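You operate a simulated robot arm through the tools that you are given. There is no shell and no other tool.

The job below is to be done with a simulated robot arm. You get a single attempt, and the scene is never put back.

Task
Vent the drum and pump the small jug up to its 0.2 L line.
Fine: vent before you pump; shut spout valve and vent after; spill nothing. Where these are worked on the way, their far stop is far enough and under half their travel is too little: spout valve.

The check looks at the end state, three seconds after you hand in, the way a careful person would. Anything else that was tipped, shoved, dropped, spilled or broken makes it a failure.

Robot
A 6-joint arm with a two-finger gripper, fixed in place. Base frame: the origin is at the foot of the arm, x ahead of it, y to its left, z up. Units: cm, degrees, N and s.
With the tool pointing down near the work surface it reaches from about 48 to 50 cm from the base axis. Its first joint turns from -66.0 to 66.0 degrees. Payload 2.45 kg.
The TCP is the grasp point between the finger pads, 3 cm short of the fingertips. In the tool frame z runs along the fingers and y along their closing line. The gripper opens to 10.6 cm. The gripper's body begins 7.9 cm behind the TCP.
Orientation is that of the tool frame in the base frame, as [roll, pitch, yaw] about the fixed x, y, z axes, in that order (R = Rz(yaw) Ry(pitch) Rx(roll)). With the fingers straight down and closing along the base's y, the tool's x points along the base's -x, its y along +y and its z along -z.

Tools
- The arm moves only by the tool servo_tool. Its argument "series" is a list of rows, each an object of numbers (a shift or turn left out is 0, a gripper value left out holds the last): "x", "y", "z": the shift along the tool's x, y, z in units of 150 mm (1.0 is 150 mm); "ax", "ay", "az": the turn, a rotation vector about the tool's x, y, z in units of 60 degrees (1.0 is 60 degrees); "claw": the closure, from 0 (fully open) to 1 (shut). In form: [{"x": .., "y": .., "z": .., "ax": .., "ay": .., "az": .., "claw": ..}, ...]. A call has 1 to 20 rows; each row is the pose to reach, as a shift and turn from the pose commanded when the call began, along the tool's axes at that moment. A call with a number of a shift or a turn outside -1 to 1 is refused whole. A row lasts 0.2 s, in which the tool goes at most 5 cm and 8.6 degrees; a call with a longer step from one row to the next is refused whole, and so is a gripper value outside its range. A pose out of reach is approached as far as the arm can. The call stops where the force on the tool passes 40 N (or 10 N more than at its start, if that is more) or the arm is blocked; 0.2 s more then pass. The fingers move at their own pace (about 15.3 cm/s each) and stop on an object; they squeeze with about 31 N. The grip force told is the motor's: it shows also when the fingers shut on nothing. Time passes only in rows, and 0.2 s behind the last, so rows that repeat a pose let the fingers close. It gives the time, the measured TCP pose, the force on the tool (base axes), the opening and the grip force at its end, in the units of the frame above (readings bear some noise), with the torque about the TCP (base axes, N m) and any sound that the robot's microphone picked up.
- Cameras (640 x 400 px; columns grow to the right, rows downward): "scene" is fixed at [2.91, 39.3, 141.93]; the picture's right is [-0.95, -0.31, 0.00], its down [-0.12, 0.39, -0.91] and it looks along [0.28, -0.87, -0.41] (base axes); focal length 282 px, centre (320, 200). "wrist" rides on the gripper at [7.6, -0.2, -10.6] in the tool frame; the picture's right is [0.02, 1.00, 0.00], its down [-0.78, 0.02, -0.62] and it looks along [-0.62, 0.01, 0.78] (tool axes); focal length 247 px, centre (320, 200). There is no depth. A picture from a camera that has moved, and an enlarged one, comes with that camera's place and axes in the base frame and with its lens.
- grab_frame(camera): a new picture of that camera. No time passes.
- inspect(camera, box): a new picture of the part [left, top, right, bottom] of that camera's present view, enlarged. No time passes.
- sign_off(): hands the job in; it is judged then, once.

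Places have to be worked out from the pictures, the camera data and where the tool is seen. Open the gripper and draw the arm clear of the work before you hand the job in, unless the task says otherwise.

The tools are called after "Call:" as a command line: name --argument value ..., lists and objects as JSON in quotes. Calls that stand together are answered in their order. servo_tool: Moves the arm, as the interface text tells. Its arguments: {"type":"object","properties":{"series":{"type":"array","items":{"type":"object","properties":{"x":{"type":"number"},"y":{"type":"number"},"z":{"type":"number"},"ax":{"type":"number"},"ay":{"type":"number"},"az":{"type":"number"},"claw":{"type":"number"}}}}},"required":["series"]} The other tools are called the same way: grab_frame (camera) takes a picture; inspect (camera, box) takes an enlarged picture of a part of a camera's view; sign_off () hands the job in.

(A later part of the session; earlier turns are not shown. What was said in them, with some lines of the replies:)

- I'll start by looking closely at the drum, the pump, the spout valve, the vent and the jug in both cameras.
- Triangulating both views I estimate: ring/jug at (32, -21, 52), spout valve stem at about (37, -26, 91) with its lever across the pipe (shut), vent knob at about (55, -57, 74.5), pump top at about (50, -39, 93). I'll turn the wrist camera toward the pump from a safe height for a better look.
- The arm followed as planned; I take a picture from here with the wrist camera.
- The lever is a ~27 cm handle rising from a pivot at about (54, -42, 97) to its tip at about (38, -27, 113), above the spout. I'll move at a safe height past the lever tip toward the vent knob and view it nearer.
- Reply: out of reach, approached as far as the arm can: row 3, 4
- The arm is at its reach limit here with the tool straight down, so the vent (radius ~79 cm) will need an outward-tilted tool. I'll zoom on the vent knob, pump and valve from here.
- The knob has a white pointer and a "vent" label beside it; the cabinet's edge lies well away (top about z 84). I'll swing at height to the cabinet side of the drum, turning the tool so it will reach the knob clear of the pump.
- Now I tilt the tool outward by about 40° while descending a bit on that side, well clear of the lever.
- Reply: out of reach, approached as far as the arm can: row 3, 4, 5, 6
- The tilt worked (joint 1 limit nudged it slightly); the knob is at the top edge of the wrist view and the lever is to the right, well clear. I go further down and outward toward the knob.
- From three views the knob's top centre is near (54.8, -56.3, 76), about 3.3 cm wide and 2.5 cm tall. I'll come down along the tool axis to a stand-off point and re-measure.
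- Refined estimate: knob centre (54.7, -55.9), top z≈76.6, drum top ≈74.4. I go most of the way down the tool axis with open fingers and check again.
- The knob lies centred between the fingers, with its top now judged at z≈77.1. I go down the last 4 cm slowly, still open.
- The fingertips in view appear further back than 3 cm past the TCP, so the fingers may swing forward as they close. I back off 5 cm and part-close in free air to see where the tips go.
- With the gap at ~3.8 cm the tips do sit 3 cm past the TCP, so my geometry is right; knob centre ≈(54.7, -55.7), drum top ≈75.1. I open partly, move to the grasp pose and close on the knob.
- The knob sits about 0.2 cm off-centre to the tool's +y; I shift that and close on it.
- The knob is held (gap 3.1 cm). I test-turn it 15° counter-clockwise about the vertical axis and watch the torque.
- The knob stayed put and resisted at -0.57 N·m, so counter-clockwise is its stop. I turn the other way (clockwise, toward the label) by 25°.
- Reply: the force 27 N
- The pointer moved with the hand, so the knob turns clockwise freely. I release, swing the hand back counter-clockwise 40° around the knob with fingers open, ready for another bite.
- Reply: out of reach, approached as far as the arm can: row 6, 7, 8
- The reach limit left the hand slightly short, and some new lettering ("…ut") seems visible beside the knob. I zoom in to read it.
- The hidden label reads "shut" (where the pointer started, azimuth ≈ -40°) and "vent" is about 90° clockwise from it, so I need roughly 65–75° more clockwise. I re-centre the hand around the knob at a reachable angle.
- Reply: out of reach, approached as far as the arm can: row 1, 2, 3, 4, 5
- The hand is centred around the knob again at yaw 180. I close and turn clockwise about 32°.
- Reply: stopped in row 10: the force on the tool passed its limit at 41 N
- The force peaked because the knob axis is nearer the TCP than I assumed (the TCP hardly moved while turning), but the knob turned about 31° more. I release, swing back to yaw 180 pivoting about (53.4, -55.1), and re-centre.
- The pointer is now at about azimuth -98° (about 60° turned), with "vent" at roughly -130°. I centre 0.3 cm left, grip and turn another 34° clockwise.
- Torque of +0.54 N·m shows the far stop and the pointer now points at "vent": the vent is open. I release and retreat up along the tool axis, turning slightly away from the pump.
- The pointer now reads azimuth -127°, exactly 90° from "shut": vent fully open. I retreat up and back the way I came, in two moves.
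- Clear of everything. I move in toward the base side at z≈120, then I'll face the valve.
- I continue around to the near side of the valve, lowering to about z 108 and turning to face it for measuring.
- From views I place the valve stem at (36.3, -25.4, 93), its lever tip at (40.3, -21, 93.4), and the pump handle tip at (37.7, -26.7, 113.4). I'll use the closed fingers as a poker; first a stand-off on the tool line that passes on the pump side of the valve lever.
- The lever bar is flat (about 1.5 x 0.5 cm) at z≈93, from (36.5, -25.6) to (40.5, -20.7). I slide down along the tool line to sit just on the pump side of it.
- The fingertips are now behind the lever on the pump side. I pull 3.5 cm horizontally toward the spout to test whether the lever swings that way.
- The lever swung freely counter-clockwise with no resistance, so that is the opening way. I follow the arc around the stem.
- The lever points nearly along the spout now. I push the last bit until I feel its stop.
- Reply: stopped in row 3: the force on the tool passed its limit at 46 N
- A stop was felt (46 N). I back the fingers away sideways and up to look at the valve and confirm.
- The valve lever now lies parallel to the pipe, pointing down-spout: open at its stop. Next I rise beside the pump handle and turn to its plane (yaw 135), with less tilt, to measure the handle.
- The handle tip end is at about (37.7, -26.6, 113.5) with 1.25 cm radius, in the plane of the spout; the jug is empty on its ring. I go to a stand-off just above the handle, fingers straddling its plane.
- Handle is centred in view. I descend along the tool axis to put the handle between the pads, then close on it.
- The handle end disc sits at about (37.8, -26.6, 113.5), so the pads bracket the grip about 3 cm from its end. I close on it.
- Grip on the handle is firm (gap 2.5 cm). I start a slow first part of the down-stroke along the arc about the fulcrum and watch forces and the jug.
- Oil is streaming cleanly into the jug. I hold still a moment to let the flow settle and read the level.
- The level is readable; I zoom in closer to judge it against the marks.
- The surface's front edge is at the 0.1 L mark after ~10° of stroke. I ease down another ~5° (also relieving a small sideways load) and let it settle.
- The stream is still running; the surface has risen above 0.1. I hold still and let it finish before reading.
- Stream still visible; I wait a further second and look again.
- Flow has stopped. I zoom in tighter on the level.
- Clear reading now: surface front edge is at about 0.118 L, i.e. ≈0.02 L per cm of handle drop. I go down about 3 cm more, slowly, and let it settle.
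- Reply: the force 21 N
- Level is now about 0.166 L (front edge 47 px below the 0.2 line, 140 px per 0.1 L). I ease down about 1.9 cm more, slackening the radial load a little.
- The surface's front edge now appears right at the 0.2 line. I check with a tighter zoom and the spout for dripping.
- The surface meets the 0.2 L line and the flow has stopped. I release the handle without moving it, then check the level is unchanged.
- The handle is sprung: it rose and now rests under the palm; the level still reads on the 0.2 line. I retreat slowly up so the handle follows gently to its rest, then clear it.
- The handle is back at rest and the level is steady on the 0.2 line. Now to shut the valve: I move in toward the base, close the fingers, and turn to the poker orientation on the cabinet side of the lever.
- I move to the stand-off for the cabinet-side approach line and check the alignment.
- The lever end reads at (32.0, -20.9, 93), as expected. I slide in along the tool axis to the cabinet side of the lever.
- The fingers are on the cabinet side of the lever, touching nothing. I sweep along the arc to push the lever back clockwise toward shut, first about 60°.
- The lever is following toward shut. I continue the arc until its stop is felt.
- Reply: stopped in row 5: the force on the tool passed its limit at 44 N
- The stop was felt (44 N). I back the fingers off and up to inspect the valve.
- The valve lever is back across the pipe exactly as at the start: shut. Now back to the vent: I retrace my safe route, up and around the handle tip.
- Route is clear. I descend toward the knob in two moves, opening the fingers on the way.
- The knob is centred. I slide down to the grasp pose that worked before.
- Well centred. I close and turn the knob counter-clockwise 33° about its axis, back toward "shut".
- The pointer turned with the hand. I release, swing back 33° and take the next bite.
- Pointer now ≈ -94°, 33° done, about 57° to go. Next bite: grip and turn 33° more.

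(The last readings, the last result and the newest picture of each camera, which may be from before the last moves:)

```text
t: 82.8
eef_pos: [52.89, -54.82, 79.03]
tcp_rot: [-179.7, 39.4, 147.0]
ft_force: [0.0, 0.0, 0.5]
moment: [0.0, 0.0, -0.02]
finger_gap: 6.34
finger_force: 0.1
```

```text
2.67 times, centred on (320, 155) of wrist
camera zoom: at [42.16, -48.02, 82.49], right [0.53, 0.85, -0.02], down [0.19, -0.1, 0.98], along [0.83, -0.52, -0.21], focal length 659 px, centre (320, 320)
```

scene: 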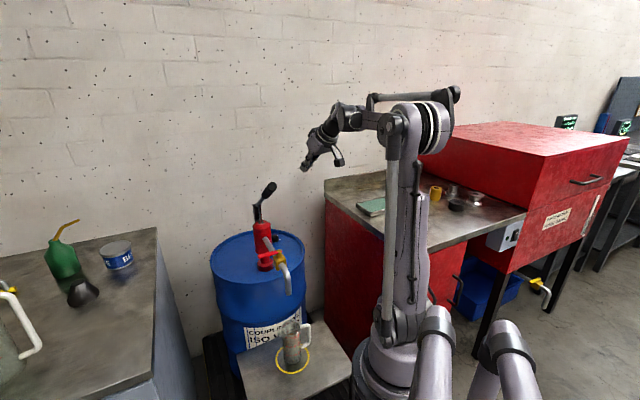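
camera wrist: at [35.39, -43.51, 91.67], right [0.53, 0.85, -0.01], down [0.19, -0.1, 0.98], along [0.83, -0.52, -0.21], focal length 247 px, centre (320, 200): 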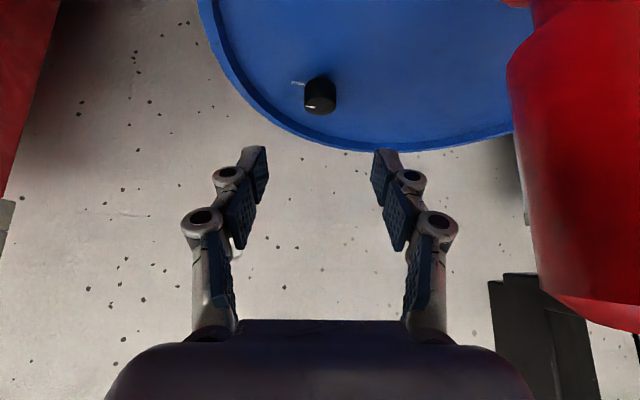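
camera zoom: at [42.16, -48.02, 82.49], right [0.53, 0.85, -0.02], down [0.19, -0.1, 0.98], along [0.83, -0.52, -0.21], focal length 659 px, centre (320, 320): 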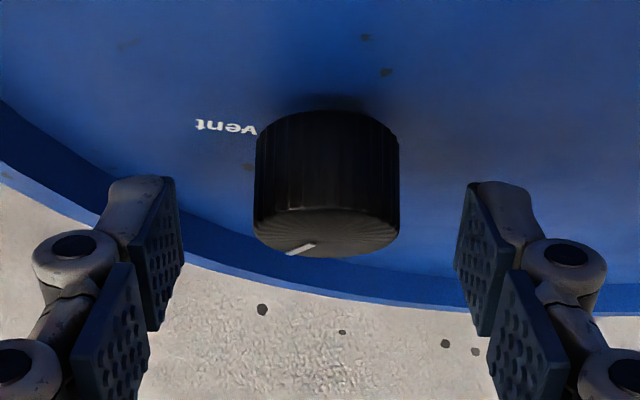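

Pointer now near -62°; one more bite should reach "shut". I turn 35° and look for the stop torque.

Call:
servo_tool --series '[{"y": 0.006, "claw": 0.6}, {"y": 0.006, "claw": 0.8}, {"y": 0.006, "claw": 0.8}, {"y": 0.006, "claw": 0.8}, {"ax": -0.074, "az": -0.09, "x": -0.001, "y": 0.001, "z": 0.001, "claw": 0.8}, {"ax": -0.148, "az": -0.18, "x": -0.003, "y": -0.005, "z": 0.002, "claw": 0.8}, {"ax": -0.222, "az": -0.27, "x": -0.004, "y": -0.012, "z": 0.004, "claw": 0.8}, {"ax": -0.296, "az": -0.361, "x": -0.006, "y": -0.019, "z": 0.005, "claw": 0.8}, {"ax": -0.37, "az": -0.451, "x": -0.007, "y": -0.026, "z": 0.006, "claw": 0.8}, {"ax": -0.37, "az": -0.451, "x": -0.007, "y": -0.026, "z": 0.006, "claw": 0.8}]'

Call:
inspect --camera "wrist" --box '[200, 80, 440, 230]'

```text
t: 85.0
eef_pos: [52.99, -55.13, 79.15]
tcp_rot: [-179.6, 39.5, -177.6]
ft_force: [13.3, -7.4, -1.0]
moment: [-0.38, -0.22, -0.41]
finger_gap: 3.13
finger_force: 45.5
```

```text
2.67 times, centred on (320, 155) of wrist
camera zoom: at [40.25, -55.84, 82.49], right [-0.05, 1.0, -0.02], down [0.21, 0.03, 0.98], along [0.98, 0.05, -0.21], focal length 659 px, centre (320, 320)
```

zoom: 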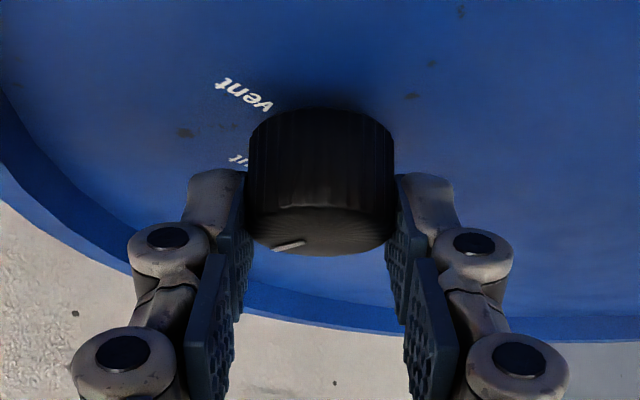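

The pointer reads about -40° and the torque is building (-0.41). I release, swing back 20° and view, then nudge once more to be sure it's at the stop.

Call:
servo_tool --series '[{"claw": 0.4}, {"claw": 0.4}, {"ax": 0.074, "az": 0.09, "x": -0.001, "y": 0.006, "z": 0.001, "claw": 0.4}, {"ax": 0.148, "az": 0.18, "x": -0.003, "y": 0.012, "z": 0.002, "claw": 0.4}, {"ax": 0.222, "az": 0.27, "x": -0.004, "y": 0.018, "z": 0.003, "claw": 0.4}, {"ax": 0.26, "az": 0.317, "x": -0.005, "y": 0.021, "z": 0.004, "claw": 0.4}, {"ax": 0.26, "az": 0.317, "x": -0.005, "y": 0.021, "z": 0.004, "claw": 0.4}]'

Call:
inspect --camera "wrist" --box '[200, 80, 440, 230]'

```text
t: 86.6
eef_pos: [52.91, -54.88, 79.1]
tcp_rot: [-179.6, 39.4, 157.6]
ft_force: [0.2, -0.1, -0.8]
moment: [0.0, 0.0, 0.02]
finger_gap: 6.34
finger_force: 0.0
```

```text
2.67 times, centred on (320, 155) of wrist
camera zoom: at [41.1, -50.22, 82.47], right [0.37, 0.93, -0.02], down [0.2, -0.06, 0.98], along [0.91, -0.36, -0.21], focal length 659 px, centre (320, 320)
```

zoom: 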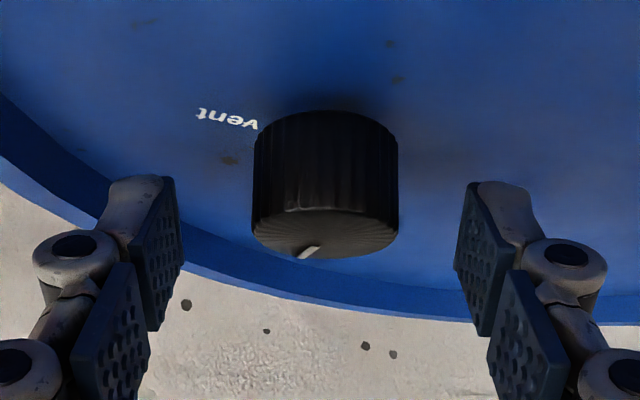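

The pointer looks the same as at the start. I nudge it once more counter-clockwise 13° to confirm it is hard on the shut stop.

Call:
servo_tool --series '[{"y": 0.006, "claw": 0.6}, {"y": 0.006, "claw": 0.8}, {"y": 0.006, "claw": 0.8}, {"y": 0.006, "claw": 0.8}, {"ax": -0.07, "az": -0.085, "x": -0.001, "y": 0.0, "z": 0.001, "claw": 0.8}, {"ax": -0.14, "az": -0.17, "x": -0.002, "y": -0.006, "z": 0.002, "claw": 0.8}, {"ax": -0.14, "az": -0.17, "x": -0.002, "y": -0.006, "z": 0.002, "claw": 0.8}]'

Call:
inspect --camera "wrist" --box '[200, 80, 440, 230]'

```text
t: 88.2
eef_pos: [52.83, -54.94, 79.16]
tcp_rot: [-179.8, 39.4, 170.8]
ft_force: [1.1, 1.7, 0.7]
moment: [0.05, -0.05, -0.53]
finger_gap: 3.1
finger_force: 45.1
```

```text
2.67 times, centred on (320, 155) of wrist
camera zoom: at [40.31, -53.17, 82.5], right [0.15, 0.99, -0.02], down [0.21, -0.01, 0.98], along [0.97, -0.15, -0.21], focal length 659 px, centre (320, 320)
```

zoom: 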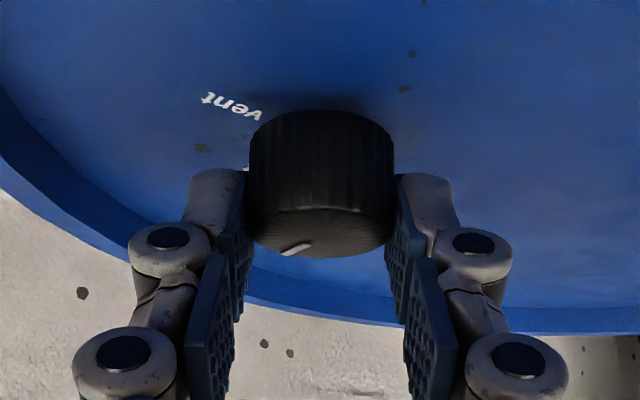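

Torque -0.53 N·m with the pointer unmoved: the vent is hard on "shut". I release and retreat along the tool axis.

Call:
servo_tool --series '[{"claw": 0.4}, {"claw": 0.4}, {"z": -0.15, "claw": 0.4}, {"z": -0.35, "ax": 0.02, "az": 0.025, "claw": 0.4}, {"z": -0.6, "ax": 0.06, "az": 0.07, "claw": 0.4}, {"z": -0.85, "ax": 0.1, "az": 0.12, "claw": 0.4}, {"z": -0.85, "ax": 0.1, "az": 0.12, "claw": 0.4}]'

Call:
inspect --camera "wrist" --box '[260, 40, 380, 115]'

Call:
inspect --camera "scene" --box '[285, 342, 301, 352]'

```text
t: 89.8
eef_pos: [45.11, -53.54, 89.01]
tcp_rot: [-179.6, 39.4, 161.4]
ft_force: [0.4, 0.4, -0.3]
moment: [0.0, -0.01, -0.01]
finger_gap: 6.36
finger_force: 0.1
```

```text
5.33 times, centred on (320, 78) of wrist
camera zoom: at [33.02, -49.63, 92.38], right [0.31, 0.95, -0.02], down [0.21, -0.05, 0.98], along [0.93, -0.3, -0.21], focal length 1317 px, centre (320, 853)
```

zoom: 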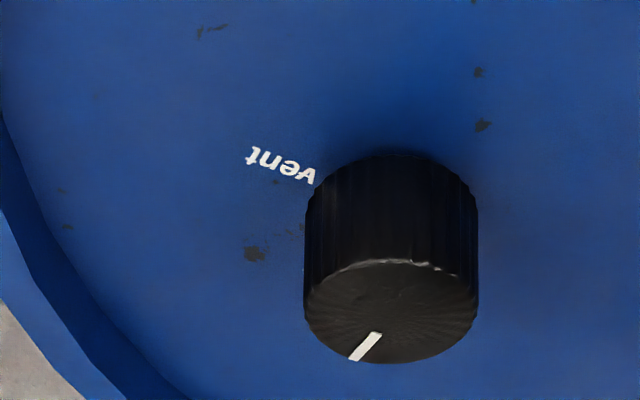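

```text
16.00 times, centred on (293, 347) of scene
camera zoom: at [2.91, 39.3, 141.93], right [-0.95, -0.31, 0.0], down [-0.12, 0.39, -0.91], along [0.28, -0.87, -0.41], focal length 4508 px, centre (752, -2152)
```

zoom: 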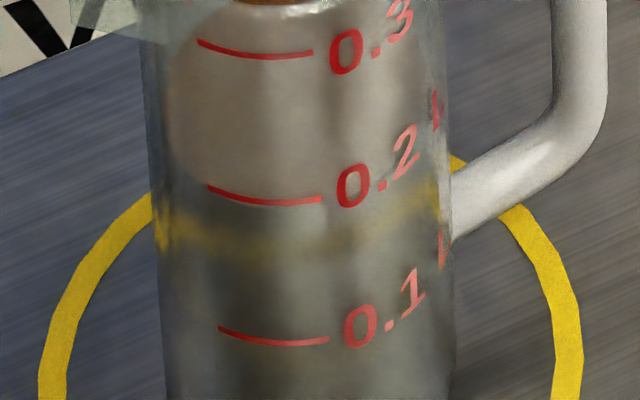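

Pointer at "shut", level right on the 0.2 L line. I retreat up and away from the drum.

Call:
servo_tool --series '[{"x": -0.04, "y": 0.05, "z": -0.25, "claw": 0.4}, {"x": -0.08, "y": 0.1, "z": -0.5, "claw": 0.4}, {"x": -0.12, "y": 0.15, "z": -0.75, "claw": 0.4}, {"x": -0.16, "y": 0.2, "z": -0.9, "claw": 0.3}, {"x": -0.16, "y": 0.2, "z": -0.9, "claw": 0.3}]'

Call:
servo_tool --series '[{"x": -0.06, "z": -0.22, "claw": 0.3}, {"x": -0.12, "z": -0.44, "claw": 0.3}, {"x": -0.2, "z": -0.66, "claw": 0.3}, {"x": -0.28, "z": -0.86, "claw": 0.3}, {"x": -0.28, "z": -0.86, "claw": 0.3}]'

Call:
servo_tool --series '[{"x": 0.07, "y": 0.14, "z": -0.13, "claw": 0}, {"x": 0.14, "y": 0.28, "z": -0.26, "claw": 0}, {"x": 0.21, "y": 0.42, "z": -0.39, "claw": 0}, {"x": 0.286, "y": 0.56, "z": -0.52, "claw": 0}, {"x": 0.286, "y": 0.56, "z": -0.52, "claw": 0}]'

Call:
grab_frame --camera "scene"

Call:
inspect --camera "scene" --box '[230, 170, 390, 270]'

Call:
inspect --camera "scene" --box '[220, 280, 380, 390]'

```text
t: 91.0
eef_pos: [39.48, -48.57, 100.93]
tcp_rot: [-179.7, 39.4, 161.4]
ft_force: [-0.9, 0.3, 0.1]
moment: [0.0, 0.0, -0.01]
finger_gap: 7.41
finger_force: 0.0
```

```text
t: 92.2
eef_pos: [34.92, -46.76, 113.69]
tcp_rot: [-179.7, 39.5, 161.4]
ft_force: [1.0, 0.1, -0.3]
moment: [0.01, 0.0, -0.03]
finger_gap: 7.4
finger_force: 0.0
```

```text
t: 93.4
eef_pos: [29.7, -36.4, 116.94]
tcp_rot: [-179.5, 39.4, 161.4]
ft_force: [-0.7, 0.1, -0.3]
moment: [-0.01, 0.01, 0.03]
finger_gap: 10.61
finger_force: 0.0
```

```text
taken
```

scene: 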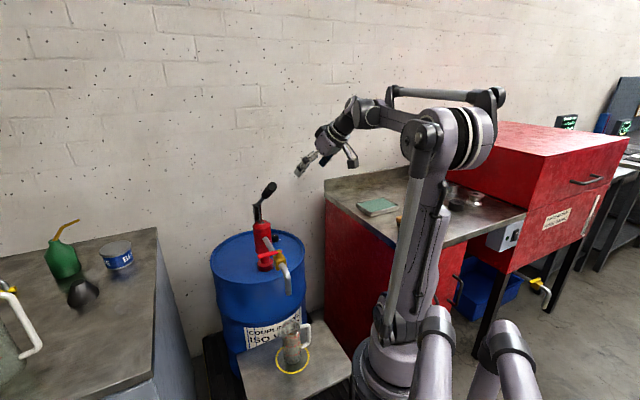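

```text
4.00 times, centred on (310, 220) of scene
camera zoom: at [2.91, 39.31, 141.93], right [-0.95, -0.31, 0.0], down [-0.12, 0.39, -0.91], along [0.28, -0.87, -0.41], focal length 1127 px, centre (360, 120)
```

zoom: 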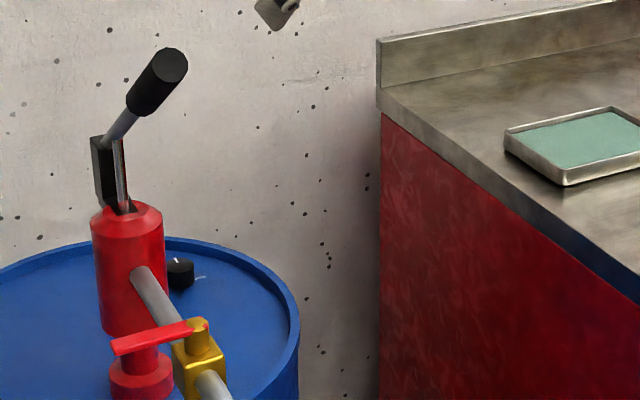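

```text
3.64 times, centred on (300, 335) of scene
camera zoom: at [2.91, 39.31, 141.93], right [-0.95, -0.31, 0.0], down [-0.12, 0.39, -0.91], along [0.28, -0.87, -0.41], focal length 1025 px, centre (393, -291)
```

zoom: 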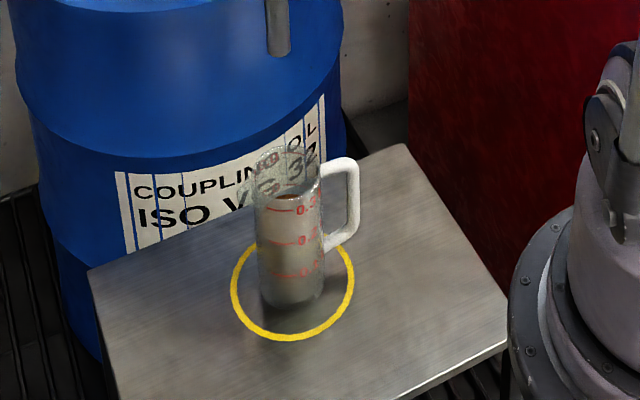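

Vent and valve are shut, the jug stands on its ring at the 0.2 line, nothing is spilled, and the gripper is open. I draw the arm a bit further clear before handing in.

Call:
servo_tool --series '[{"x": 0.07, "y": 0.07, "z": -0.15, "claw": 0}, {"x": 0.14, "y": 0.14, "z": -0.3, "claw": 0}, {"x": 0.21, "y": 0.21, "z": -0.45, "claw": 0}, {"x": 0.28, "y": 0.28, "z": -0.6, "claw": 0}, {"x": 0.28, "y": 0.28, "z": -0.6, "claw": 0}]'

Call:
inspect --camera "scene" --box '[285, 342, 301, 352]'

```text
t: 94.6
eef_pos: [25.24, -28.3, 121.1]
tcp_rot: [-179.6, 39.3, 161.5]
ft_force: [-0.2, -0.4, -0.2]
moment: [-0.02, 0.01, 0.01]
finger_gap: 10.59
finger_force: 0.1
out of reach, approached as far as the arm can: row 1, 2, 3, 4, 5
```

```text
16.00 times, centred on (293, 347) of scene
camera zoom: at [2.91, 39.31, 141.93], right [-0.95, -0.31, 0.0], down [-0.12, 0.39, -0.91], along [0.28, -0.87, -0.41], focal length 4508 px, centre (752, -2152)
```

zoom: 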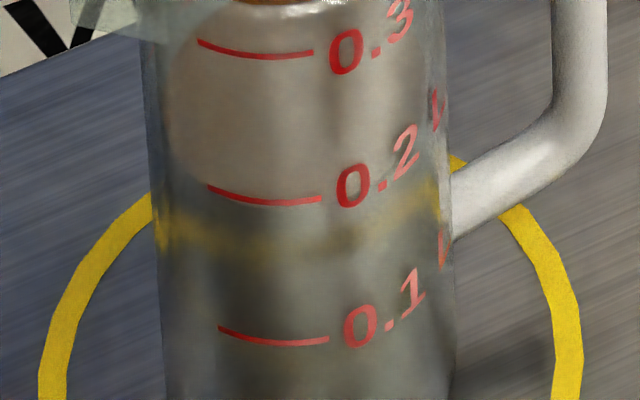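

The arm is clear, the gripper is open, the level holds on the 0.2 L line, and both vent and spout valve are shut; I hand the job in.

Call:
sign_off

```text
The job is handed in.
```

The small jug is filled to its 0.2 L line, and I've handed the job in.

- **Vent:** I turned the knob to its "vent" stop before pumping. Afterwards I turned it back until it was hard against "shut".
- **Spout valve:** I opened it to its far stop for pumping. It is now closed against its stop, with the lever across the pipe as at the start.
- **Jug:** It still stands on its yellow ring. The last zoomed view showed the oil surface level with the 0.2 mark, and it did not change after I shut the valve.
- **Surroundings:** I saw no spills on the table or drum, and nothing else was moved. The pump handle sprang back to its raised position by itself.

The gripper is open and the arm is clear of the drum, pump and jug.
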